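You operate a simulated robot arm through the tools that you are given. There is no shell and no other tool. Be economical: measure what you need, move in short steps, check, and stop when the job is done.

Carry out the task below with a simulated two-armed robot. There is one attempt and no reset: what you move stays moved.

Task
Cork the brown sample with the black-headed cork and stand it in its cell.
Fine: hold the sample steady while you cork it.

The check looks at the end state, three seconds after you hand in, the way a careful person would. Anything else that was tipped, shoved, dropped, spilled or broken makes it a failure.

Robot
Two 7-joint arms with two-finger parallel grippers on one trunk, on a base that drives. Base frame: it is fixed to the floor where the robot stands at the start and does not move with it; the origin is under the middle of the robot, x ahead of it, y to its left, z up. Readings come in m, degrees, newtons and seconds.
The left shoulder is at the start at [0.06, 0.143, 0.926], the right one opposite. With the tool pointing down near the work surface each hand reaches from about 0.32 to 0.74 m from the robot's upright axis, wherever it stands, measured 20 degrees to its own side. Places, roughly: sample [0.7, 0, 0.8]; cell beside the corks [0.5, 0, 0.7]. Payload 1.57 kg a hand.
The TCP of each hand is the grasp point between the finger pads, 0.03 m short of the fingertips. In the tool frame z runs along the fingers and y along their closing line. Largest opening 0.11 m; finger width 0.024, thickness 0.012; the body of the gripper, 0.048 by 0.112 m, starts 0.078 m behind the TCP.
Orientation is that of the tool frame in the base frame, as a unit quaternion [x, y, z, w]. With the fingers straight down and closing along the base's y, the tool's x points along the base's -x, its y along +y and its z along -z.

Tools
- The arms move only by the tool arm_command. It takes "left_deltas", "right_deltas" or both (then of equal length, played together; a hand with none holds still); each is a list that holds one entry, the list of rows, each a list of 7 numbers: the shift along the tool's x, y, z in units of 200 mm (1.0 is 200 mm), then the turn, a rotation vector about the tool's x, y, z in units of 90 degrees (1.0 is 90 degrees), then the gripper command, from -1 (fully open) to 1 (shut), values between in proportion. In form: [[[tx, ty, tz, ax, ay, az, grip], ...]]. A call has 1 to 12 rows; each row is the pose to reach, as a shift and turn from the pose commanded when the call began, along the tool's axes at that moment. A call with a number of a shift or a turn outside -1 to 1 is refused whole. A row lasts 0.2 s, in which the tool goes at most 0.05 m and 8.6 degrees; a call with a longer step from one row to the next is refused whole, and so is a gripper value outside its range. A pose out of reach is approached as far as the arm can. The call stops where the force on the tool passes 40 N (or 10 N more than at its start, if that is more) or the arm is blocked; 0.2 s more then pass. The fingers move at their own pace (about 0.045 m/s each) and stop on an object; they squeeze with about 26 N. The grip force told is the motor's: it shows also when the fingers shut on nothing. Time passes only in rows, and 0.2 s behind the last, so rows that repeat a pose let the fingers close. It gives the time, the measured TCP pose, the force on the tool (base axes), the opening and the grip force at its end, in the units of the frame above (readings bear some noise).
- Cameras (640 x 400 px; columns grow to the right, rows downward): "scene" is now at [0.0445, 0.006, 1.5431]; the picture's right is [0.01, -1.00, 0.00], its down [-0.76, -0.01, -0.66] and it looks along [0.66, 0.01, -0.76] (base axes); focal length 286 px, centre (320, 200). "left" rides on the left gripper at [-0.036, 0, -0.08] in its tool frame; the picture's right is [0.00, -1.00, 0.00], its down [0.97, 0.00, -0.24] and it looks along [0.24, 0.00, 0.97] (tool axes); focal length 218 px, centre (320, 200). "right" rides on the right gripper at [-0.036, 0, -0.08] in its tool frame; the picture's right is [0.00, -1.00, 0.00], its down [0.97, 0.00, -0.24] and it looks along [0.24, 0.00, 0.97] (tool axes); focal length 218 px, centre (320, 200). There is no depth. A picture from a camera that has moved, and an enlarged one, comes with that camera's place and axes in the base frame and with its lens. The place of the scene camera against the robot may be out by one fixed shift of up to 0.012 m in any direction.
- capture(camera): a new picture of that camera. No time passes.
- move_column(by): slides the trunk up (or, below 0, down) by that many m; the arms and the scene camera ride with it, the base frame stays. It gives what a move gives, with no picture.
- steer(legs): drives the robot by 1 to 6 legs, each [ahead, left, turn to the left] in m, m and degrees, along the robot's own axes; the way and the turn of a leg run together, so that a leg with both is an arc; at most 1.5 m and 180 degrees a leg. The arms and the cameras ride along, it lands a little off, and it stops where it bumps. It gives what a move gives.
- aim_head(pan, tilt): turns the head with the scene camera to pan (to the left, within 86 degrees either way) and tilt (down, from -29 to 69), counted from straight ahead of the robot. It gives what a move gives.
- inspect(camera, box): a new picture of the part [left, top, right, bottom] of that camera's present view, enlarged. No time passes.
- sign_off(): hands the job in; it is judged then, once.

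Go step by step. Nothing tells you exact positions but the pictures and the camera data: compare them with the known pose of the tool, close in by small moves and look again before you grip or let go. The budget is 120 turns and 88 pictures, counting those below and the enlarged ones. Unless the task says otherwise, let go and move clear before handing in, and close with one line.

The tools are called after "Call:" by a JSON object that holds its "name" and its "arguments". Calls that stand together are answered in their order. arm_command: Moves the arms, as the interface text tells. Its arguments: {"type":"object","properties":{"left_deltas":{"type":"array"},"right_deltas":{"type":"array"}},"required":[]} The other tools are called the same way: move_column (by) slides the trunk up or down; steer (legs) drives the base; aim_head (pan, tilt) turns the head that bears the scene camera; capture (camera) takes a picture; inspect (camera, box) takes an enlarged picture of a part of a camera's view; sign_off () hands the job in.

At the start:

```text
time: 0.0
left_eef_pos: [0.5165, 0.2013, 1.0109]
left_tcp_rot: [-0.001, 1.0, 0.0, 0.001]
left_ft_force: [0.8, 0.1, 0.5]
left_opening: 0.1102
left_finger_force: 0.1
right_eef_pos: [0.4722, -0.1775, 0.9883]
right_tcp_rot: [0.0, 1.0, 0.0, 0.0]
right_ft_force: [-0.4, -0.2, -0.6]
right_opening: 0.1101
right_finger_force: 0.1
trunk travel left (down, up): [-0.525, 0.065]
robot x, y, heading: [-0.0023, 0.0035, 0.0]
head pan, tilt: [0.4, 49.1]
```

scene: 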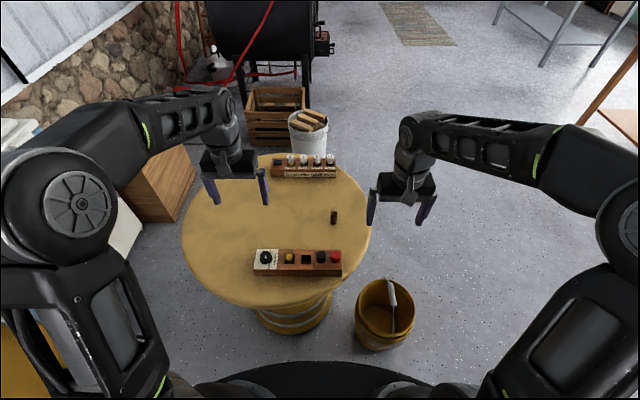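
right: 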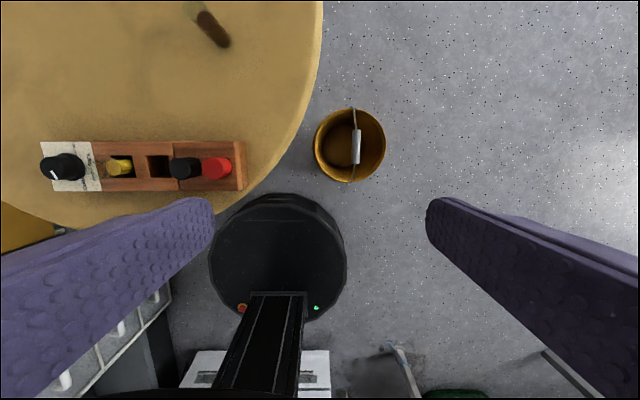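
left: 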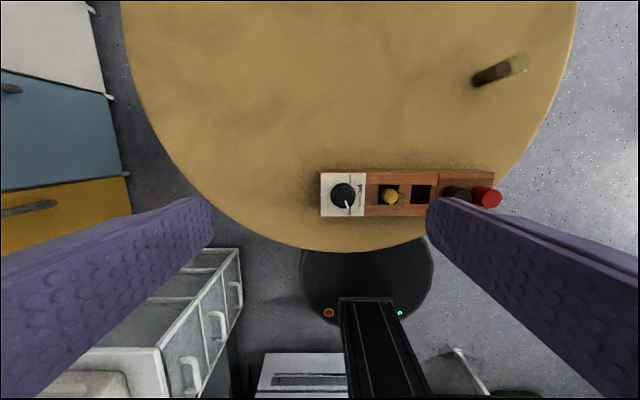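

I see a round table with a near rack (dial, yellow cork, empty hole, black cork, red cork), a brown sample tube standing further out, and a far rack. I'll look closer.

Call:
{"name": "inspect", "arguments": {"camera": "scene", "box": [240, 190, 360, 290]}}

Call:
{"name": "inspect", "arguments": {"camera": "left", "box": [300, 40, 540, 230]}}

Call:
{"name": "inspect", "arguments": {"camera": "scene", "box": [250, 140, 350, 200]}}

```text
4.00 times, centred on (300, 240) of scene
camera zoom: at [0.0445, 0.006, 1.5431], right [0.01, -1.0, 0.0], down [-0.76, -0.01, -0.66], along [0.66, 0.01, -0.76], focal length 1146 px, centre (400, 40)
```

zoom: 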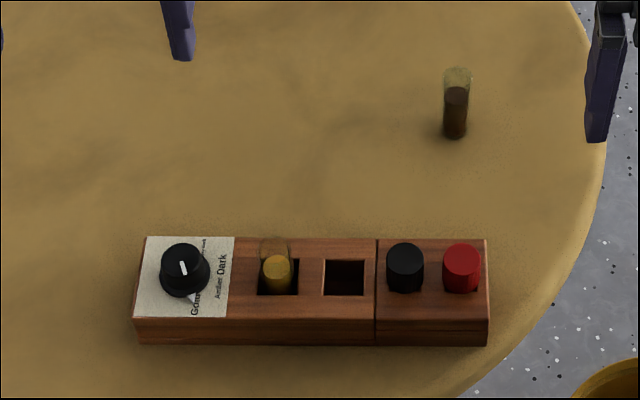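

```text
2.11 times, centred on (420, 135) of left
camera zoom: at [0.5532, 0.2017, 1.0908], right [0.0, -1.0, 0.0], down [-0.97, 0.0, 0.24], along [-0.24, 0.0, -0.97], focal length 460 px, centre (110, 337)
```

zoom: 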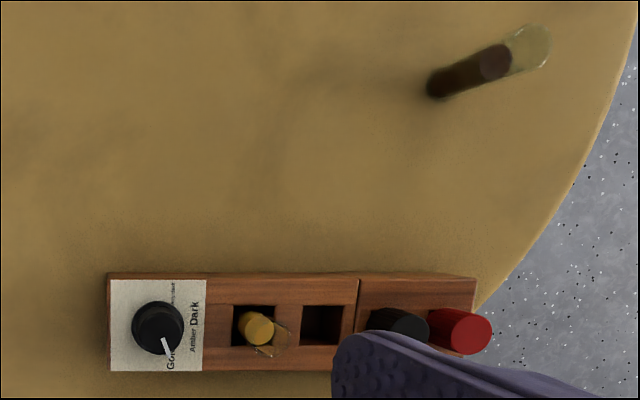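

```text
6.40 times, centred on (300, 170) of scene
camera zoom: at [0.0445, 0.006, 1.5431], right [0.01, -1.0, 0.0], down [-0.76, -0.01, -0.66], along [0.66, 0.01, -0.76], focal length 1834 px, centre (448, 392)
```

zoom: 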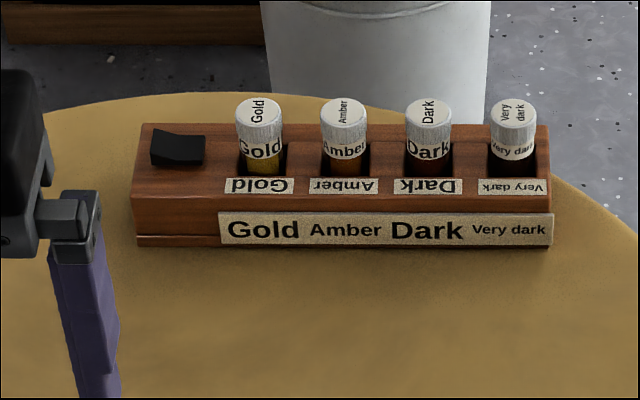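

The brown open vial is at about [0.65, -0.04], the black cork at about [0.48, -0.005] and the empty cell at about [0.48, 0.05]. I'll turn both hands 90° so their fingers close along base x.

Call:
{"name": "arm_command", "arguments": {"left_deltas": [[[0, 0, 0, 0, 0, 0.09, -1], [0, 0, 0, 0, 0, 0.18, -1], [0, 0, 0, 0, 0, 0.27, -1], [0, 0, 0, 0, 0, 0.36, -1], [0, 0, 0, 0, 0, 0.45, -1], [0, 0, 0, 0, 0, 0.54, -1], [0, 0, 0, 0, 0, 0.63, -1], [0, 0, 0, 0, 0, 0.72, -1], [0, 0, 0, 0, 0, 0.81, -1], [0, 0, 0, 0, 0, 0.9, -1], [0, 0, 0, 0, 0, 0.98, -1], [0, 0, 0, 0, 0, 1.0, -1]]], "right_deltas": [[[0, 0, 0, 0, 0, 0.09, -1], [0, 0, 0, 0, 0, 0.18, -1], [0, 0, 0, 0, 0, 0.27, -1], [0, 0, 0, 0, 0, 0.36, -1], [0, 0, 0, 0, 0, 0.45, -1], [0, 0, 0, 0, 0, 0.54, -1], [0, 0, 0, 0, 0, 0.63, -1], [0, 0, 0, 0, 0, 0.72, -1], [0, 0, 0, 0, 0, 0.81, -1], [0, 0, 0, 0, 0, 0.9, -1], [0, 0, 0, 0, 0, 0.98, -1], [0, 0, 0, 0, 0, 1.0, -1]]]}}

```text
time: 2.6
left_eef_pos: [0.5163, 0.1999, 1.011]
left_tcp_rot: [0.708, 0.706, 0.001, 0.0]
left_ft_force: [-0.3, 0.2, -0.1]
left_opening: 0.1103
left_finger_force: 0.0
right_eef_pos: [0.4727, -0.1771, 0.9885]
right_tcp_rot: [0.708, 0.706, 0.0, -0.001]
right_ft_force: [0.0, 0.8, 0.9]
right_opening: 0.11
right_finger_force: 0.0
trunk travel left (down, up): [-0.525, 0.065]
robot x, y, heading: [0.0011, -0.0006, 0.2]
head pan, tilt: [0.4, 49.1]
```

Both rotated cleanly. Next I tilt the left hand to reach in from the left of the vial, and bring the right hand over the black cork.

Call:
{"name": "arm_command", "arguments": {"left_deltas": [[[-0.02, 0.067, 0.0, 0, -0.07, 0, -1], [-0.04, 0.134, 0.0, 0, -0.14, 0, -1], [-0.06, 0.2, 0.0, 0, -0.21, 0, -1], [-0.08, 0.27, 0.0, 0, -0.28, 0, -1], [-0.1, 0.335, 0.0, 0, -0.35, 0, -1], [-0.15, 0.4, 0.05, 0, -0.42, 0, -1], [-0.2, 0.47, 0.1, 0, -0.49, 0, -1], [-0.25, 0.54, 0.2, 0, -0.55, 0, -1], [-0.3, 0.6, 0.3, 0, -0.61, 0, -1], [-0.35, 0.67, 0.4, 0, -0.61, 0, -1]]], "right_deltas": [[[0.085, 0.005, 0.03, 0, 0, 0, -1], [0.17, 0.01, 0.06, 0, 0, 0, -1], [0.255, 0.015, 0.1, 0, 0, 0, -1], [0.34, 0.02, 0.13, 0, 0, 0, -1], [0.425, 0.025, 0.16, 0, 0, 0, -1], [0.51, 0.03, 0.2, 0, 0, 0, -1], [0.6, 0.035, 0.23, 0, 0, 0, -1], [0.68, 0.04, 0.27, 0, 0, 0, -1], [0.77, 0.045, 0.3, 0, 0, 0, -1], [0.855, 0.045, 0.34, 0, 0, 0, -1]]]}}

Call:
{"name": "capture", "arguments": {"camera": "right"}}

Call:
{"name": "capture", "arguments": {"camera": "left"}}

Call:
{"name": "capture", "arguments": {"camera": "scene"}}

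```text
time: 4.8
left_eef_pos: [0.6509, 0.1312, 0.9312]
left_tcp_rot: [0.627, 0.628, -0.326, 0.327]
left_ft_force: [-0.6, 0.2, -0.4]
left_opening: 0.1099
left_finger_force: 0.0
right_eef_pos: [0.4821, -0.0044, 0.9211]
right_tcp_rot: [0.708, 0.706, -0.001, 0.001]
right_ft_force: [0.2, 0.5, 0.0]
right_opening: 0.1098
right_finger_force: 0.0
trunk travel left (down, up): [-0.525, 0.065]
robot x, y, heading: [0.0002, 0.0011, -0.2]
head pan, tilt: [0.4, 49.1]
```

```text
81 pictures are left
camera right: at [0.4814, -0.0412, 1.0007], right [-1.0, 0.0, 0.0], down [0.0, 0.97, 0.24], along [0.0, 0.24, -0.97], focal length 218 px, centre (320, 200)
```

right: 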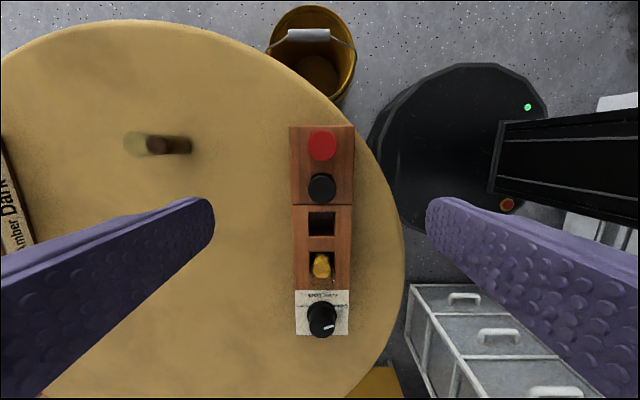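

```text
80 pictures are left
camera left: at [0.6509, 0.1758, 1.0064], right [-1.0, 0.0, 0.0], down [0.0, 0.75, -0.66], along [0.0, -0.66, -0.75], focal length 218 px, centre (320, 200)
```

left: 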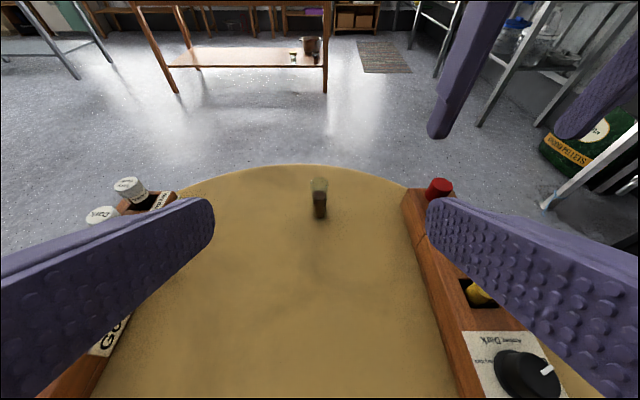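

```text
79 pictures are left
camera scene: at [0.0453, 0.0062, 1.5431], right [0.01, -1.0, 0.0], down [-0.76, -0.01, -0.65], along [0.65, 0.01, -0.76], focal length 286 px, centre (320, 200)
```

scene: 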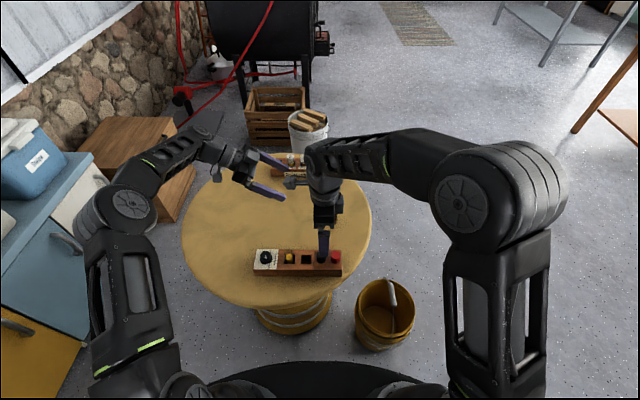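

The vial is at about [0.652, -0.041]. I'll zoom on the cork rack to locate the cork and see its height.

Call:
{"name": "inspect", "arguments": {"camera": "right", "box": [260, 110, 400, 350]}}

Call:
{"name": "inspect", "arguments": {"camera": "left", "box": [280, 160, 360, 230]}}

```text
1.67 times, centred on (330, 230) of right
camera zoom: at [0.4814, -0.0412, 1.0007], right [-1.0, 0.0, 0.0], down [0.0, 0.97, 0.24], along [0.0, 0.24, -0.97], focal length 364 px, centre (303, 150)
```

zoom: 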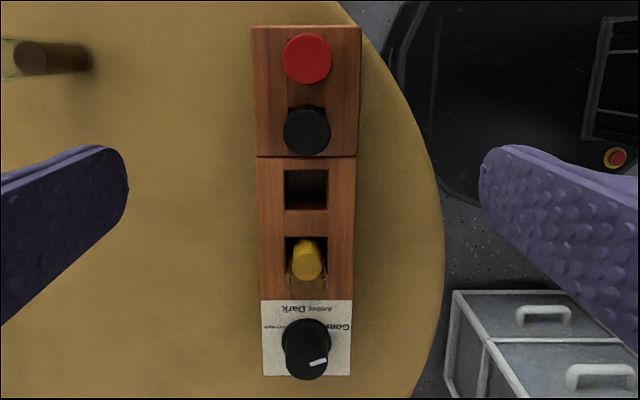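

```text
5.71 times, centred on (320, 195) of left
camera zoom: at [0.6509, 0.1758, 1.0064], right [-1.0, 0.0, 0.0], down [0.0, 0.75, -0.66], along [0.0, -0.66, -0.75], focal length 1247 px, centre (320, 229)
```

zoom: 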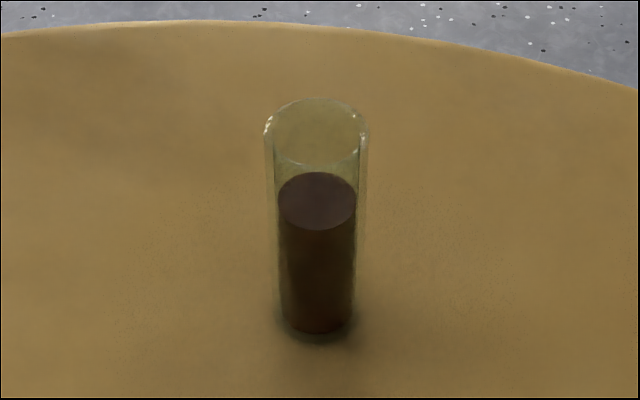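

Vial: about 25 mm wide, top at z≈0.796. Cork head: about 28 mm wide and 25 mm tall, top at z≈0.785. I lower the right hand part way over the cork and look again.

Call:
{"name": "arm_command", "arguments": {"right_deltas": [[[0.02, -0.01, 0.15, 0, 0, 0, -1], [0.024, -0.01, 0.3, 0, 0, 0, -1], [0.024, -0.01, 0.45, 0, 0, 0, -1]]]}}

Call:
{"name": "capture", "arguments": {"camera": "right"}}

Call:
{"name": "inspect", "arguments": {"camera": "scene", "box": [270, 190, 370, 290]}}

```text
time: 5.6
left_eef_pos: [0.6496, 0.1308, 0.9307]
left_tcp_rot: [0.627, 0.628, -0.326, 0.326]
left_ft_force: [-0.7, 0.3, -0.6]
left_opening: 0.1101
left_finger_force: 0.0
right_eef_pos: [0.4796, -0.0007, 0.8306]
right_tcp_rot: [0.707, 0.707, 0.001, 0.001]
right_ft_force: [-0.3, -0.1, 0.4]
right_opening: 0.1099
right_finger_force: 0.0
trunk travel left (down, up): [-0.525, 0.065]
robot x, y, heading: [-0.0012, -0.0006, 0.1]
head pan, tilt: [0.4, 49.1]
```

```text
76 pictures are left
camera right: at [0.4792, -0.0362, 0.9102], right [-1.0, 0.0, 0.0], down [0.0, 0.97, 0.24], along [0.0, 0.24, -0.97], focal length 218 px, centre (320, 200)
```

right: 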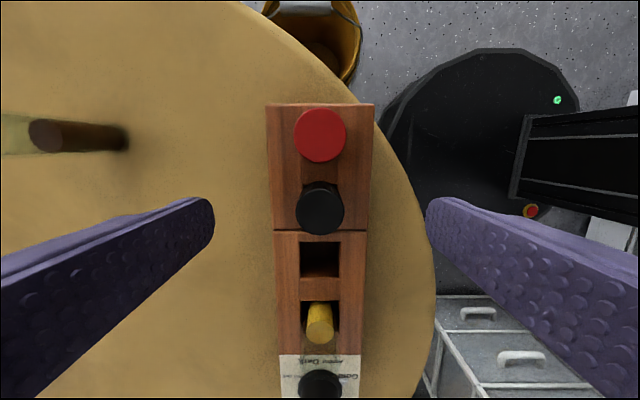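

```text
4.00 times, centred on (320, 240) of scene
camera zoom: at [0.045, 0.0063, 1.5431], right [0.01, -1.0, 0.0], down [-0.76, -0.01, -0.65], along [0.65, 0.0, -0.76], focal length 1146 px, centre (320, 40)
```

zoom: 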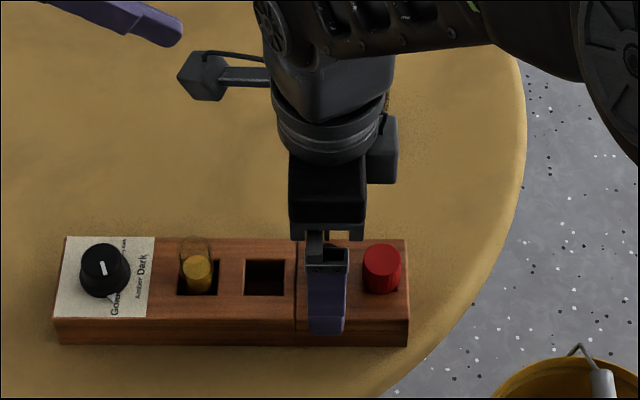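

Alignment over the cork is good (y≈0). I descend to TCP z≈0.797 so that the tips stay just above the rack.

Call:
{"name": "arm_command", "arguments": {"right_deltas": [[[0, 0, 0.09, 0, 0, 0, -1], [0, 0, 0.168, 0, 0, 0, -1], [0, 0, 0.168, 0, 0, 0, -1]]]}}

Call:
{"name": "capture", "arguments": {"camera": "right"}}

Call:
{"name": "inspect", "arguments": {"camera": "scene", "box": [300, 220, 360, 280]}}

```text
time: 6.4
left_eef_pos: [0.6493, 0.1305, 0.9308]
left_tcp_rot: [0.628, 0.628, -0.326, 0.326]
left_ft_force: [-1.1, -1.2, 0.4]
left_opening: 0.1102
left_finger_force: 0.1
right_eef_pos: [0.4801, -0.0011, 0.7973]
right_tcp_rot: [0.707, 0.707, 0.0, 0.0]
right_ft_force: [0.4, -0.4, -0.4]
right_opening: 0.1098
right_finger_force: 0.0
trunk travel left (down, up): [-0.525, 0.065]
robot x, y, heading: [0.0054, -0.0013, 0.3]
head pan, tilt: [0.4, 49.1]
```

```text
74 pictures are left
camera right: at [0.4788, -0.0366, 0.8771], right [-1.0, 0.0, 0.0], down [0.0, 0.97, 0.24], along [0.0, 0.24, -0.97], focal length 218 px, centre (320, 200)
```

right: 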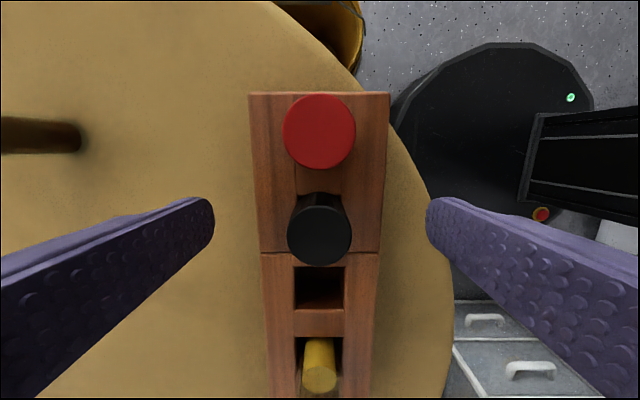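

```text
6.67 times, centred on (330, 250) of scene
camera zoom: at [0.0445, 0.0061, 1.5431], right [0.01, -1.0, 0.0], down [-0.76, -0.01, -0.66], along [0.66, 0.01, -0.76], focal length 1910 px, centre (253, -133)
```

zoom: 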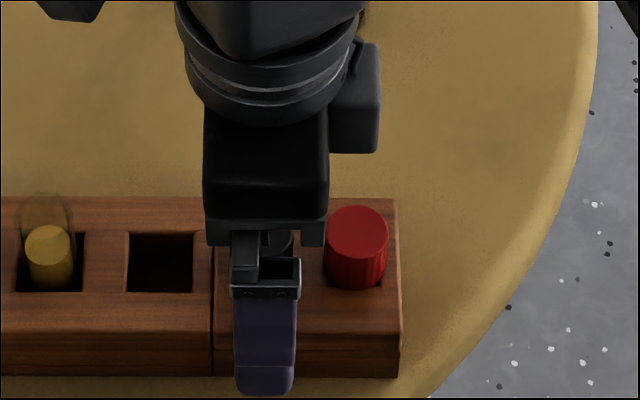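

The fingers straddle the cork, the tips are about 5 mm above the rack top, and the y alignment is within 1 mm. Closing now.

Call:
{"name": "arm_command", "arguments": {"right_deltas": [[[0, 0, 0.01, 0, 0, 0, 1], [0, 0, 0.01, 0, 0, 0, 1], [0, 0, 0.01, 0, 0, 0, 1], [0, 0, 0.01, 0, 0, 0, 1], [0, 0, 0.01, 0, 0, 0, 1], [0, 0, 0.01, 0, 0, 0, 1], [0, 0, 0.01, 0, 0, 0, 1]]]}}

```text
time: 8.0
left_eef_pos: [0.6495, 0.1312, 0.9316]
left_tcp_rot: [0.628, 0.627, -0.326, 0.326]
left_ft_force: [0.2, 0.4, 0.5]
left_opening: 0.1102
left_finger_force: 0.1
right_eef_pos: [0.478, -0.0009, 0.7955]
right_tcp_rot: [0.707, 0.707, 0.0, 0.0]
right_ft_force: [0.4, 0.7, 1.8]
right_opening: 0.0227
right_finger_force: 26.2
trunk travel left (down, up): [-0.525, 0.065]
robot x, y, heading: [0.0001, 0.0017, 0.2]
head pan, tilt: [0.4, 49.1]
```

Gripped at 22.7 mm. Lifting straight up.

Call:
{"name": "arm_command", "arguments": {"right_deltas": [[[0, 0, -0.05, 0, 0, 0, 1], [0, 0, -0.1, 0, 0, 0, 1], [0, 0, -0.2, 0, 0, 0, 1], [0, 0, -0.35, 0, 0, 0, 1], [0, 0, -0.5, 0, 0, 0, 1], [0, 0, -0.6, 0, 0, 0, 1]]]}}

Call:
{"name": "capture", "arguments": {"camera": "right"}}

Call:
{"name": "inspect", "arguments": {"camera": "scene", "box": [270, 190, 370, 290]}}

Call:
{"name": "capture", "arguments": {"camera": "left"}}

```text
time: 9.4
left_eef_pos: [0.6504, 0.1295, 0.9312]
left_tcp_rot: [0.627, 0.628, -0.326, 0.327]
left_ft_force: [0.0, -0.4, -0.1]
left_opening: 0.11
left_finger_force: 0.1
right_eef_pos: [0.4788, -0.0018, 0.9153]
right_tcp_rot: [0.707, 0.708, 0.0, 0.0]
right_ft_force: [-0.4, -0.5, -1.1]
right_opening: 0.0218
right_finger_force: 25.6
trunk travel left (down, up): [-0.525, 0.065]
robot x, y, heading: [-0.0016, -0.0005, 0.1]
head pan, tilt: [0.4, 49.1]
```

```text
72 pictures are left
camera right: at [0.4784, -0.0378, 0.9952], right [-1.0, 0.0, 0.0], down [0.0, 0.97, 0.24], along [0.0, 0.24, -0.97], focal length 218 px, centre (320, 200)
```

right: 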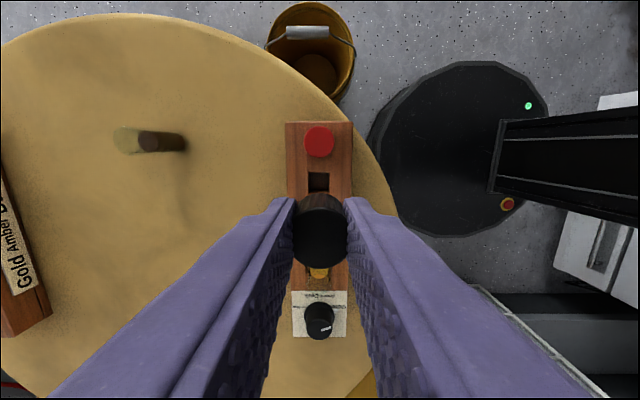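

```text
4.00 times, centred on (320, 240) of scene
camera zoom: at [0.0444, 0.006, 1.5431], right [0.01, -1.0, 0.0], down [-0.76, -0.01, -0.66], along [0.66, 0.01, -0.76], focal length 1146 px, centre (320, 40)
```

zoom: 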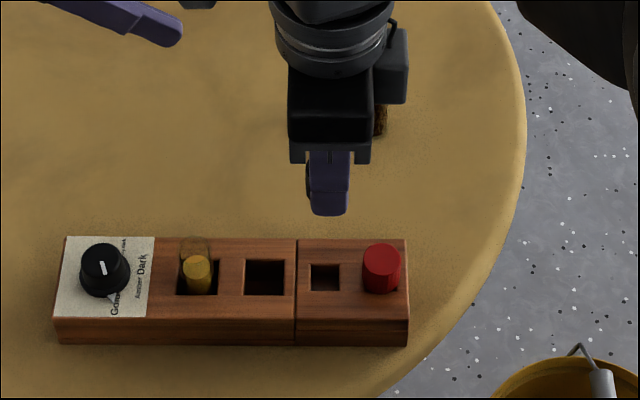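

```text
70 pictures are left
camera left: at [0.6502, 0.1757, 1.0068], right [-1.0, 0.0, 0.0], down [0.0, 0.75, -0.66], along [0.0, -0.66, -0.75], focal length 218 px, centre (320, 200)
```

left: 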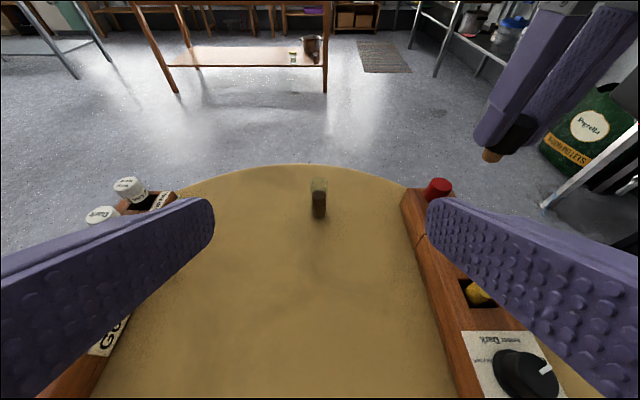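

The cork came out, and its stem shows below the fingers. I zoom on it for geometry.

Call:
{"name": "inspect", "arguments": {"camera": "left", "box": [450, 80, 570, 180]}}

Call:
{"name": "inspect", "arguments": {"camera": "right", "box": [270, 170, 370, 290]}}

```text
4.00 times, centred on (510, 130) of left
camera zoom: at [0.6502, 0.1757, 1.0068], right [-1.0, 0.0, 0.0], down [0.0, 0.75, -0.66], along [0.0, -0.66, -0.75], focal length 873 px, centre (-440, 480)
```

zoom: 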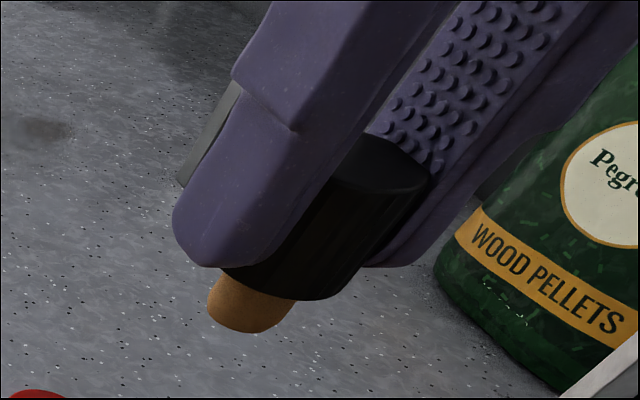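

```text
3.33 times, centred on (320, 230) of right
camera zoom: at [0.4784, -0.0378, 0.9952], right [-1.0, 0.0, 0.0], down [0.0, 0.97, 0.24], along [0.0, 0.24, -0.97], focal length 728 px, centre (320, 100)
```

zoom: 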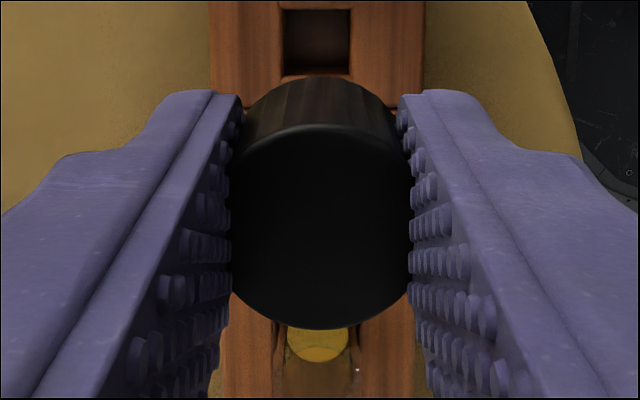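

Now I bring the left hand to a pre-grasp, about 0.1 m back from the vial along its tilted finger axis.

Call:
{"name": "arm_command", "arguments": {"left_deltas": [[[0.05, 0.0, 0.15, 0, 0, 0, -1], [0.1, 0.0, 0.3, 0, 0, 0, -1], [0.15, 0.0, 0.45, 0, 0, 0, -1], [0.2, 0.005, 0.6, 0, 0, 0, -1], [0.236, 0.008, 0.7, 0, 0, 0, -1]]]}}

Call:
{"name": "capture", "arguments": {"camera": "left"}}

Call:
{"name": "capture", "arguments": {"camera": "scene"}}

```text
time: 10.6
left_eef_pos: [0.6544, 0.0437, 0.8113]
left_tcp_rot: [0.628, 0.628, -0.325, 0.326]
left_ft_force: [-0.1, 0.9, 0.4]
left_opening: 0.1102
left_finger_force: 0.0
right_eef_pos: [0.4802, -0.0022, 0.9152]
right_tcp_rot: [0.707, 0.708, -0.001, -0.001]
right_ft_force: [-0.1, -0.2, -0.2]
right_opening: 0.0221
right_finger_force: 26.2
trunk travel left (down, up): [-0.525, 0.065]
robot x, y, heading: [-0.0006, -0.0011, -0.1]
head pan, tilt: [0.4, 49.1]
```

```text
67 pictures are left
camera left: at [0.6535, 0.089, 0.887], right [-1.0, 0.0, 0.0], down [0.0, 0.75, -0.66], along [0.0, -0.66, -0.75], focal length 218 px, centre (320, 200)
```

left: 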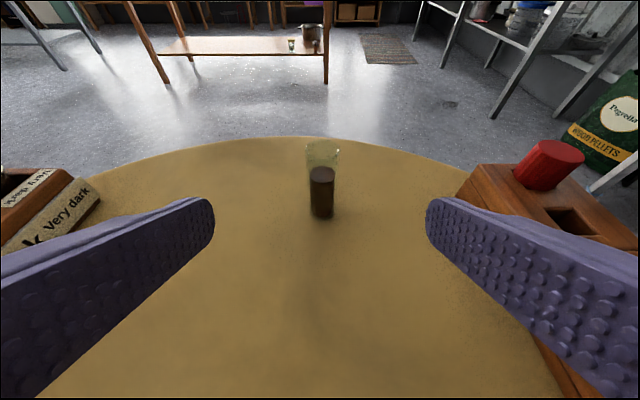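

```text
66 pictures are left
camera scene: at [0.0448, 0.006, 1.5431], right [0.01, -1.0, 0.0], down [-0.76, -0.01, -0.66], along [0.66, 0.01, -0.76], focal length 286 px, centre (320, 200)
```

scene: 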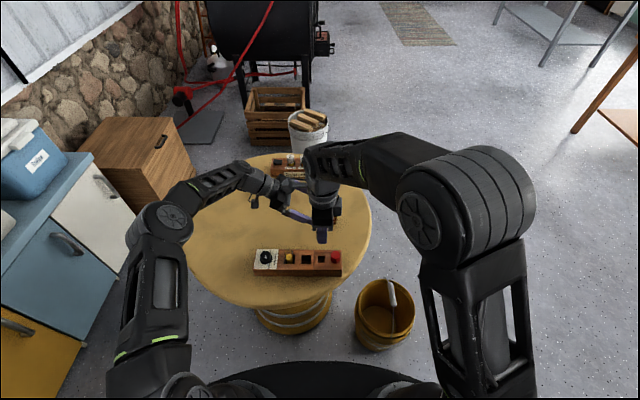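

The vial is centred between the fingers. Sliding in along the finger axis.

Call:
{"name": "arm_command", "arguments": {"left_deltas": [[[-0.005, -0.01, 0.12, 0, 0, 0, -1], [-0.01, -0.01, 0.25, 0, 0, 0, -1], [-0.015, -0.01, 0.38, 0, 0, 0, -1], [-0.02, -0.01, 0.5, 0, 0, 0, -1], [-0.02, -0.01, 0.503, 0, 0, 0, -1]]]}}

Call:
{"name": "capture", "arguments": {"camera": "left"}}

Call:
{"name": "capture", "arguments": {"camera": "right"}}

```text
time: 11.8
left_eef_pos: [0.6515, -0.0409, 0.7571]
left_tcp_rot: [0.628, 0.628, -0.325, 0.326]
left_ft_force: [-0.1, 0.7, 0.4]
left_opening: 0.1097
left_finger_force: 0.1
right_eef_pos: [0.4787, -0.0019, 0.9145]
right_tcp_rot: [0.707, 0.707, 0.0, 0.0]
right_ft_force: [-0.1, 0.8, 0.1]
right_opening: 0.0223
right_finger_force: 26.4
trunk travel left (down, up): [-0.525, 0.065]
robot x, y, heading: [-0.0001, 0.0, 0.1]
head pan, tilt: [0.4, 49.1]
```

```text
65 pictures are left
camera left: at [0.651, 0.0042, 0.8325], right [-1.0, 0.0, 0.0], down [0.0, 0.75, -0.66], along [0.0, -0.66, -0.75], focal length 218 px, centre (320, 200)
```

left: 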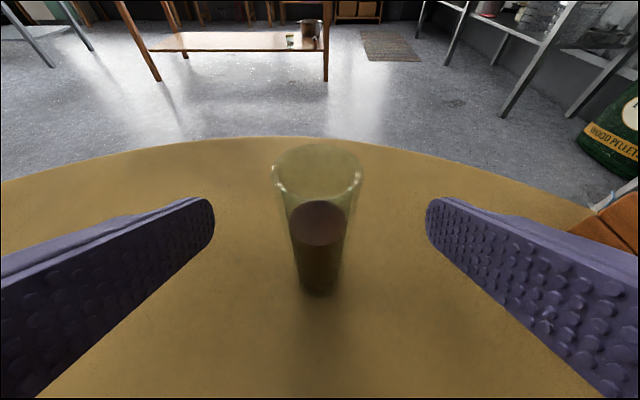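

```text
64 pictures are left
camera right: at [0.4786, -0.0374, 0.9949], right [-1.0, 0.0, 0.0], down [0.0, 0.97, 0.24], along [0.0, 0.24, -0.97], focal length 218 px, centre (320, 200)
```

right: 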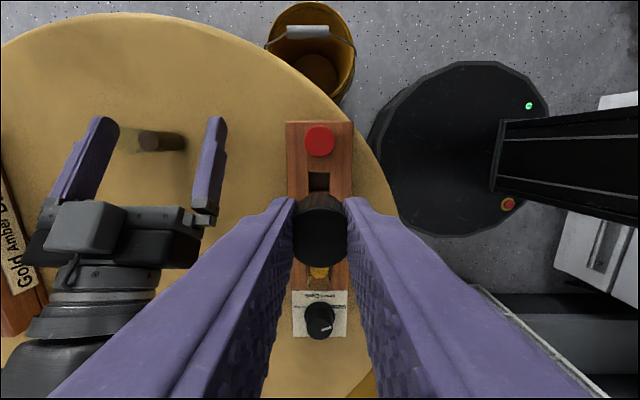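

The vial sits centrally between the left fingers. Closing on it.

Call:
{"name": "arm_command", "arguments": {"left_deltas": [[[0, 0, 0, 0, 0, 0, 0.2], [0, 0, 0, 0, 0, 0, 0.4], [0, 0, 0, 0, 0, 0, 0.5], [0, 0, 0, 0, 0, 0, 0.5], [0, 0, 0, 0, 0, 0, 0.6], [0, 0, 0, 0, 0, 0, 0.8], [0, 0, 0, 0, 0, 0, 1], [0, 0, 0, 0, 0, 0, 1]]]}}

Call:
{"name": "capture", "arguments": {"camera": "left"}}

```text
time: 13.6
left_eef_pos: [0.6512, -0.0414, 0.7581]
left_tcp_rot: [0.627, 0.628, -0.326, 0.326]
left_ft_force: [-0.1, 1.8, -1.1]
left_opening: 0.0245
left_finger_force: 26.1
right_eef_pos: [0.4791, -0.0017, 0.9155]
right_tcp_rot: [0.707, 0.707, 0.0, 0.0]
right_ft_force: [0.0, 0.5, 0.4]
right_opening: 0.022
right_finger_force: 25.9
trunk travel left (down, up): [-0.525, 0.065]
robot x, y, heading: [0.0021, -0.0019, 0.0]
head pan, tilt: [0.4, 49.1]
```

```text
63 pictures are left
camera left: at [0.6509, 0.0042, 0.8325], right [-1.0, 0.0, 0.0], down [0.0, 0.75, -0.66], along [0.0, -0.66, -0.75], focal length 218 px, centre (320, 200)
```

left: 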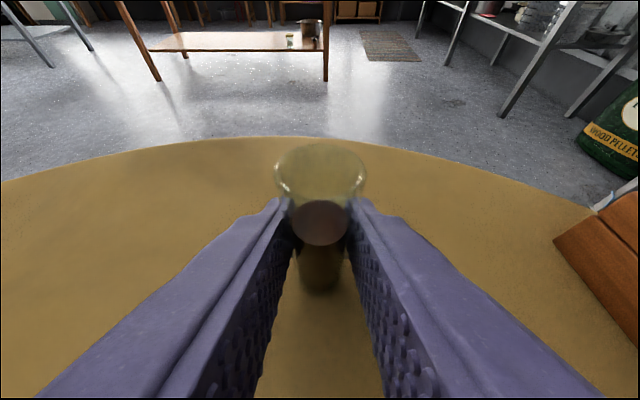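

The vial is held (24.5 mm). I move the right hand with the cork above the vial, staying high.

Call:
{"name": "arm_command", "arguments": {"right_deltas": [[[-0.21, 0, 0, 0, 0, 0, 1], [-0.21, 0.15, 0, 0, 0, 0, 1], [-0.21, 0.3, 0, 0, 0, 0, 1], [-0.21, 0.45, 0, 0, 0, 0, 1], [-0.21, 0.6, 0, 0, 0, 0, 1], [-0.21, 0.75, 0, 0, 0, 0, 1], [-0.21, 0.86, 0, 0, 0, 0, 1], [-0.21, 0.86, 0, 0, 0, 0, 1]]]}}

Call:
{"name": "capture", "arguments": {"camera": "right"}}

Call:
{"name": "capture", "arguments": {"camera": "left"}}

Call:
{"name": "inspect", "arguments": {"camera": "scene", "box": [280, 160, 380, 240]}}

```text
time: 15.4
left_eef_pos: [0.6509, -0.0406, 0.7576]
left_tcp_rot: [0.628, 0.627, -0.327, 0.326]
left_ft_force: [-0.3, 0.5, 0.9]
left_opening: 0.025
left_finger_force: 26.1
right_eef_pos: [0.6517, -0.0426, 0.9151]
right_tcp_rot: [0.707, 0.707, 0.001, 0.0]
right_ft_force: [0.0, 0.1, 0.1]
right_opening: 0.0219
right_finger_force: 26.0
trunk travel left (down, up): [-0.525, 0.065]
robot x, y, heading: [-0.0037, 0.0024, -0.2]
head pan, tilt: [0.4, 49.1]
```

```text
62 pictures are left
camera right: at [0.6509, -0.0789, 0.9948], right [-1.0, 0.0, 0.0], down [0.0, 0.97, 0.24], along [0.0, 0.24, -0.97], focal length 218 px, centre (320, 200)
```

right: 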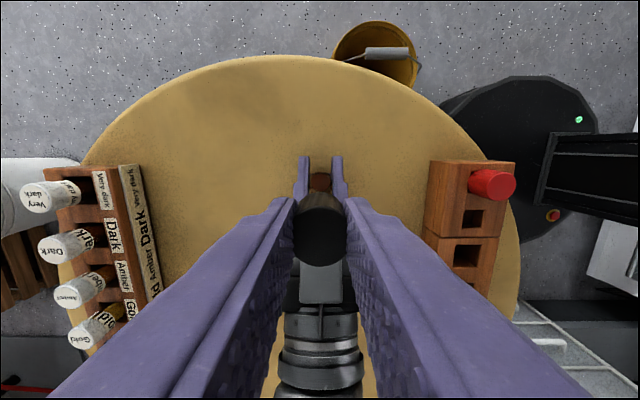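

```text
61 pictures are left
camera left: at [0.6509, 0.0042, 0.8326], right [-1.0, 0.0, 0.0], down [0.0, 0.75, -0.66], along [0.0, -0.66, -0.75], focal length 218 px, centre (320, 200)
```

left: 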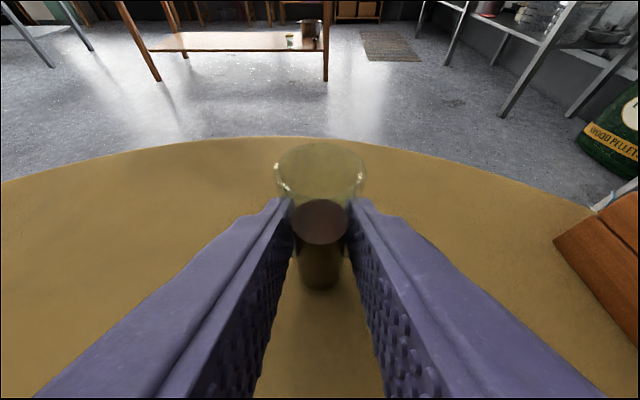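

```text
5.00 times, centred on (330, 200) of scene
camera zoom: at [0.0445, 0.006, 1.5431], right [0.01, -1.0, 0.0], down [-0.76, -0.01, -0.66], along [0.66, 0.01, -0.76], focal length 1433 px, centre (270, 200)
```

zoom: 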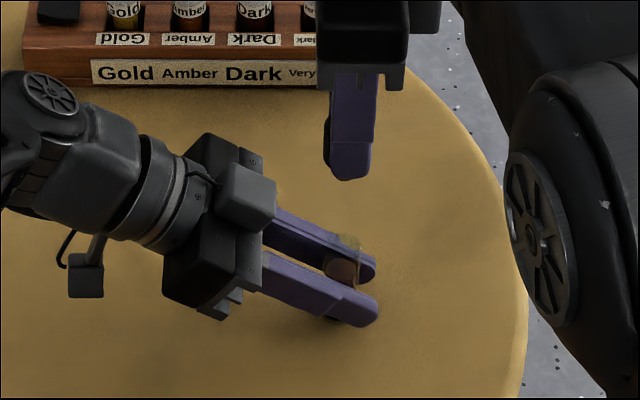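

Roughly aligned; the cork sits about 3 mm to +y of the right TCP, so I offset for that. Lowering to just above the vial mouth to check.

Call:
{"name": "arm_command", "arguments": {"right_deltas": [[[-0.012, -0.003, 0.1, 0, 0, 0, 1], [-0.012, -0.003, 0.2, 0, 0, 0, 1], [-0.012, -0.003, 0.3, 0, 0, 0, 1], [-0.012, -0.003, 0.3, 0, 0, 0, 1]]]}}

Call:
{"name": "capture", "arguments": {"camera": "left"}}

Call:
{"name": "inspect", "arguments": {"camera": "scene", "box": [305, 180, 365, 230]}}

Call:
{"name": "inspect", "arguments": {"camera": "right", "box": [270, 150, 370, 290]}}

```text
time: 16.4
left_eef_pos: [0.6508, -0.0402, 0.7579]
left_tcp_rot: [0.628, 0.628, -0.326, 0.326]
left_ft_force: [0.1, 1.0, 0.3]
left_opening: 0.0247
left_finger_force: 25.5
right_eef_pos: [0.6506, -0.0448, 0.8558]
right_tcp_rot: [0.707, 0.707, 0.0, 0.0]
right_ft_force: [-0.4, 0.3, -0.3]
right_opening: 0.0221
right_finger_force: 26.2
trunk travel left (down, up): [-0.525, 0.065]
robot x, y, heading: [0.0007, -0.0014, -0.2]
head pan, tilt: [0.4, 49.1]
```

```text
59 pictures are left
camera left: at [0.6509, 0.0042, 0.8326], right [-1.0, 0.0, 0.0], down [0.0, 0.75, -0.66], along [0.0, -0.66, -0.75], focal length 218 px, centre (320, 200)
```

left: 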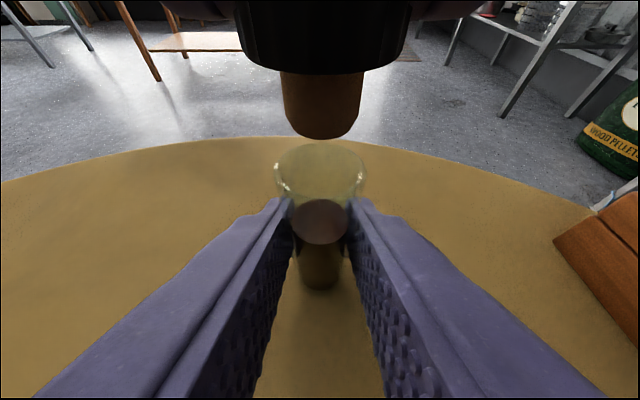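

```text
8.00 times, centred on (335, 205) of scene
camera zoom: at [0.0446, 0.006, 1.5431], right [0.01, -1.0, 0.0], down [-0.76, -0.01, -0.66], along [0.66, 0.01, -0.76], focal length 2292 px, centre (200, 160)
```

zoom: 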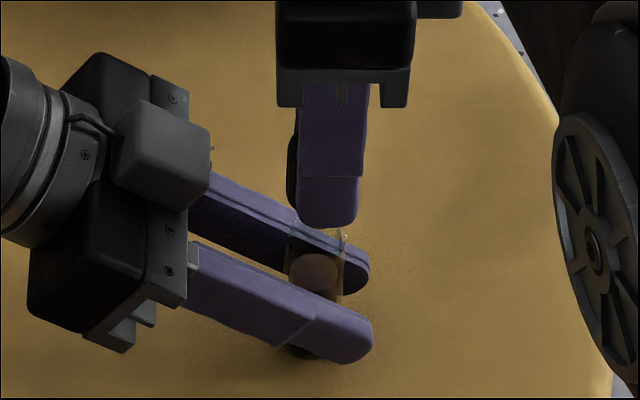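

```text
2.86 times, centred on (320, 220) of right
camera zoom: at [0.6497, -0.081, 0.935], right [-1.0, 0.0, 0.0], down [0.0, 0.97, 0.24], along [0.0, 0.24, -0.97], focal length 624 px, centre (320, 143)
```

zoom: 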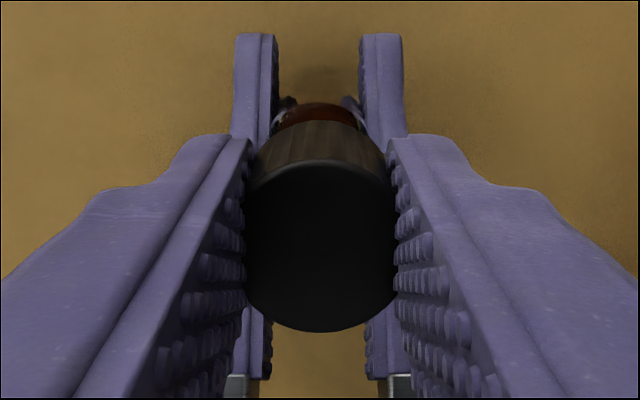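

Cork and vial line up in x and y to within about 1 mm. Lowering the cork in, in small steps.

Call:
{"name": "arm_command", "arguments": {"right_deltas": [[[0, 0, 0.02, 0, 0, 0, 1], [0, 0, 0.04, 0, 0, 0, 1], [0, 0, 0.06, 0, 0, 0, 1], [0, 0, 0.075, 0, 0, 0, 1]]]}}

Call:
{"name": "capture", "arguments": {"camera": "left"}}

Call:
{"name": "inspect", "arguments": {"camera": "scene", "box": [305, 180, 365, 230]}}

```text
time: 17.4
left_eef_pos: [0.6507, -0.041, 0.7564]
left_tcp_rot: [0.627, 0.627, -0.326, 0.326]
left_ft_force: [-0.3, 0.2, 0.1]
left_opening: 0.0248
left_finger_force: 25.6
right_eef_pos: [0.6501, -0.0462, 0.8397]
right_tcp_rot: [0.707, 0.708, 0.0, 0.0]
right_ft_force: [-0.2, -0.3, 0.4]
right_opening: 0.022
right_finger_force: 25.9
trunk travel left (down, up): [-0.525, 0.065]
robot x, y, heading: [-0.0006, 0.0046, -0.0]
head pan, tilt: [0.4, 49.1]
```

```text
56 pictures are left
camera left: at [0.651, 0.0042, 0.8325], right [-1.0, 0.0, 0.0], down [0.0, 0.75, -0.66], along [0.0, -0.66, -0.75], focal length 218 px, centre (320, 200)
```

left: 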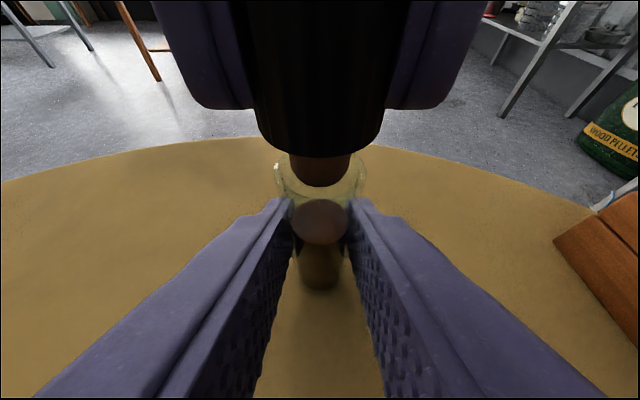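

```text
8.00 times, centred on (335, 205) of scene
camera zoom: at [0.0447, 0.006, 1.5431], right [0.01, -1.0, 0.0], down [-0.76, -0.01, -0.66], along [0.66, 0.01, -0.76], focal length 2292 px, centre (200, 160)
```

zoom: 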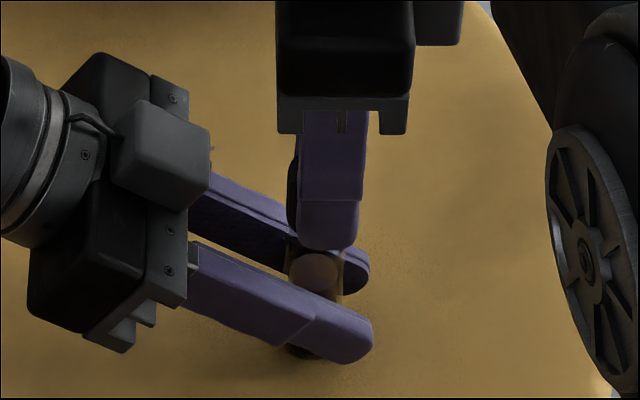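

The stem is at the mouth; I zoom to confirm it is inside the rim.

Call:
{"name": "inspect", "arguments": {"camera": "left", "box": [260, 120, 380, 220]}}

```text
4.00 times, centred on (320, 170) of left
camera zoom: at [0.651, 0.0042, 0.8325], right [-1.0, 0.0, 0.0], down [0.0, 0.75, -0.66], along [0.0, -0.66, -0.75], focal length 873 px, centre (320, 320)
```

zoom: 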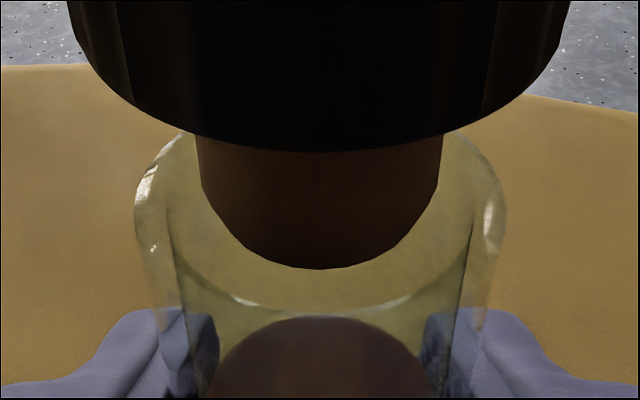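

The stem is centred laterally and looks to be about level with the rim. A few more millimetres down, then check again.

Call:
{"name": "arm_command", "arguments": {"right_deltas": [[[0, 0, 0.01, 0, 0, 0, 1], [0, 0, 0.02, 0, 0, 0, 1], [0, 0, 0.02, 0, 0, 0, 1]]]}}

Call:
{"name": "inspect", "arguments": {"camera": "left", "box": [260, 120, 380, 220]}}

```text
time: 18.2
left_eef_pos: [0.6509, -0.0414, 0.7582]
left_tcp_rot: [0.628, 0.627, -0.326, 0.326]
left_ft_force: [0.3, 0.2, 0.1]
left_opening: 0.0247
left_finger_force: 25.4
right_eef_pos: [0.6506, -0.0456, 0.8366]
right_tcp_rot: [0.707, 0.707, 0.001, 0.0]
right_ft_force: [-0.7, 0.6, 0.6]
right_opening: 0.022
right_finger_force: 26.2
trunk travel left (down, up): [-0.525, 0.065]
robot x, y, heading: [0.0015, 0.0006, -0.0]
head pan, tilt: [0.4, 49.1]
```

```text
4.00 times, centred on (320, 170) of left
camera zoom: at [0.651, 0.0042, 0.8325], right [-1.0, 0.0, 0.0], down [0.0, 0.75, -0.66], along [0.0, -0.66, -0.75], focal length 873 px, centre (320, 320)
```

zoom: 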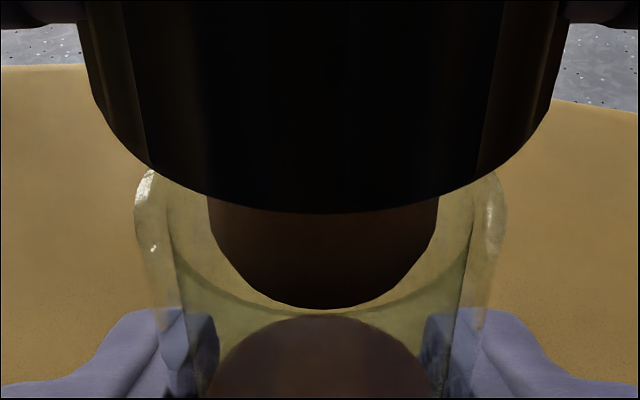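

No contact force yet. I check the −y side from the right camera.

Call:
{"name": "inspect", "arguments": {"camera": "right", "box": [280, 140, 360, 240]}}

Call:
{"name": "inspect", "arguments": {"camera": "scene", "box": [320, 190, 350, 225]}}

```text
4.00 times, centred on (320, 190) of right
camera zoom: at [0.6499, -0.0815, 0.9164], right [-1.0, 0.0, 0.0], down [0.0, 0.97, 0.24], along [0.0, 0.24, -0.97], focal length 873 px, centre (320, 240)
```

zoom: 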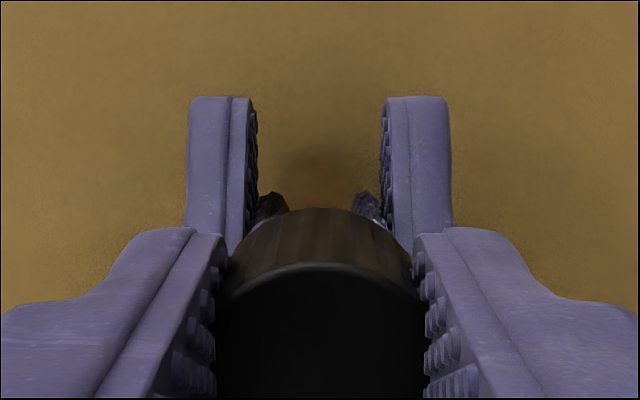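

```text
11.43 times, centred on (335, 208) of scene
camera zoom: at [0.0447, 0.006, 1.5431], right [0.01, -1.0, 0.0], down [-0.76, -0.01, -0.66], along [0.66, 0.01, -0.76], focal length 3275 px, centre (149, 114)
```

zoom: 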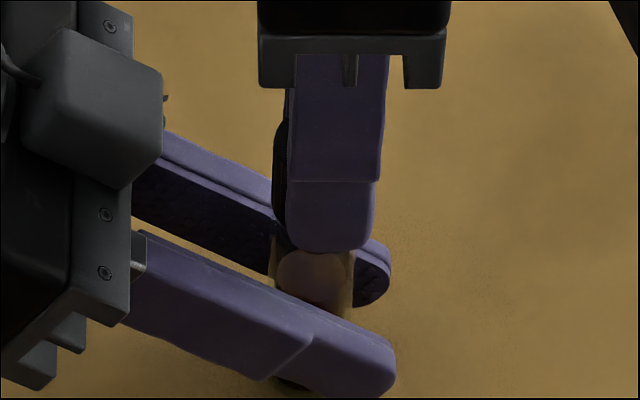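

The scene view says cork and vial are aligned in y to 1–2 mm, with no contact force. Continuing down slowly; the move stops if the force rises.

Call:
{"name": "arm_command", "arguments": {"right_deltas": [[[0, 0, 0.01, 0, 0, 0, 1], [0, 0, 0.015, 0, 0, 0, 1], [0, 0, 0.02, 0, 0, 0, 1], [0, 0, 0.025, 0, 0, 0, 1]]]}}

Call:
{"name": "inspect", "arguments": {"camera": "left", "box": [260, 120, 380, 220]}}

```text
time: 19.2
left_eef_pos: [0.6507, -0.0414, 0.7589]
left_tcp_rot: [0.627, 0.628, -0.325, 0.326]
left_ft_force: [0.8, -0.9, 0.3]
left_opening: 0.0248
left_finger_force: 25.8
right_eef_pos: [0.6507, -0.046, 0.8313]
right_tcp_rot: [0.708, 0.707, 0.0, 0.0]
right_ft_force: [-0.2, 0.5, -0.4]
right_opening: 0.022
right_finger_force: 26.2
trunk travel left (down, up): [-0.525, 0.065]
robot x, y, heading: [0.0028, 0.0016, 0.0]
head pan, tilt: [0.4, 49.1]
```

```text
4.00 times, centred on (320, 170) of left
camera zoom: at [0.651, 0.0041, 0.8325], right [-1.0, 0.0, 0.0], down [0.0, 0.75, -0.66], along [0.0, -0.66, -0.75], focal length 873 px, centre (320, 320)
```

zoom: 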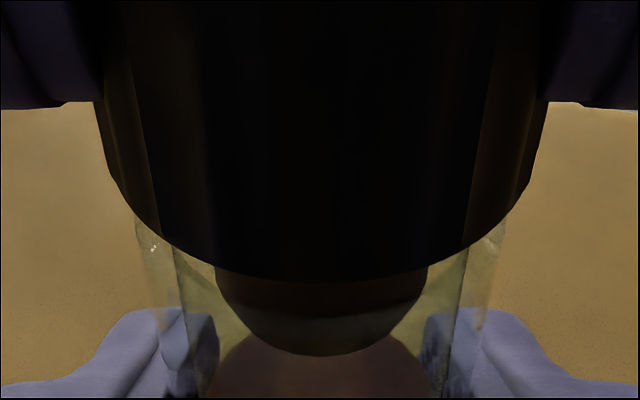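

The stem is inside the mouth with no force. Pressing down until it seats.

Call:
{"name": "arm_command", "arguments": {"right_deltas": [[[0, 0, 0.005, 0, 0, 0, 1], [0, 0, 0.01, 0, 0, 0, 1], [0, 0, 0.015, 0, 0, 0, 1], [0, 0, 0.02, 0, 0, 0, 1], [0, 0, 0.025, 0, 0, 0, 1]]]}}

Call:
{"name": "inspect", "arguments": {"camera": "left", "box": [260, 120, 380, 220]}}

```text
time: 20.4
left_eef_pos: [0.6506, -0.0412, 0.7565]
left_tcp_rot: [0.628, 0.628, -0.326, 0.326]
left_ft_force: [-1.2, -0.9, -2.3]
left_opening: 0.0249
left_finger_force: 25.9
right_eef_pos: [0.6509, -0.0455, 0.8255]
right_tcp_rot: [0.707, 0.707, 0.001, 0.001]
right_ft_force: [2.1, 0.6, 4.3]
right_opening: 0.022
right_finger_force: 26.2
trunk travel left (down, up): [-0.525, 0.065]
robot x, y, heading: [0.0024, 0.0012, 0.2]
head pan, tilt: [0.4, 49.1]
```

```text
4.00 times, centred on (320, 170) of left
camera zoom: at [0.6508, 0.0042, 0.8323], right [-1.0, 0.0, 0.0], down [0.0, 0.76, -0.66], along [0.0, -0.66, -0.76], focal length 873 px, centre (320, 320)
```

zoom: 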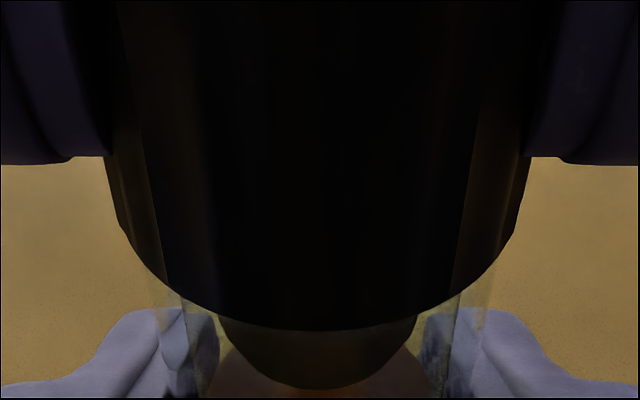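

Contact has begun (4 N). Pressing a little more.

Call:
{"name": "arm_command", "arguments": {"right_deltas": [[[0, 0, 0.005, 0, 0, 0, 1], [0, 0, 0.01, 0, 0, 0, 1], [0, 0, 0.015, 0, 0, 0, 1], [0, 0, 0.02, 0, 0, 0, 1]]]}}

Call:
{"name": "inspect", "arguments": {"camera": "left", "box": [260, 120, 380, 220]}}

```text
time: 21.4
left_eef_pos: [0.6492, -0.0403, 0.7572]
left_tcp_rot: [0.627, 0.628, -0.326, 0.326]
left_ft_force: [2.2, 0.2, -8.2]
left_opening: 0.0249
left_finger_force: 26.7
right_eef_pos: [0.6508, -0.0463, 0.8232]
right_tcp_rot: [0.707, 0.708, 0.001, 0.0]
right_ft_force: [-1.1, 0.3, 13.4]
right_opening: 0.022
right_finger_force: 25.7
trunk travel left (down, up): [-0.525, 0.065]
robot x, y, heading: [0.0012, -0.002, 0.1]
head pan, tilt: [0.4, 49.1]
```

```text
4.00 times, centred on (320, 170) of left
camera zoom: at [0.6506, 0.0044, 0.8323], right [-1.0, 0.0, 0.0], down [0.0, 0.76, -0.66], along [0.0, -0.66, -0.76], focal length 873 px, centre (320, 320)
```

zoom: 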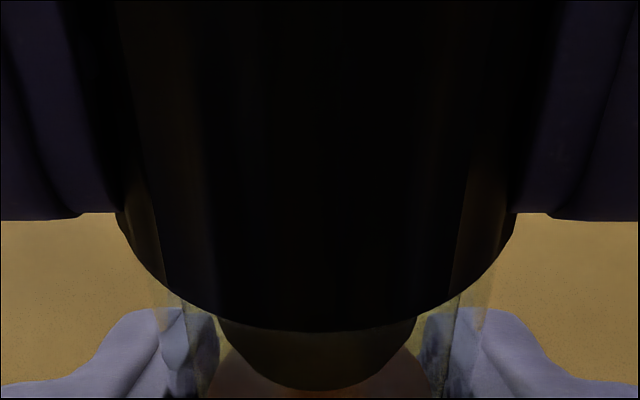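

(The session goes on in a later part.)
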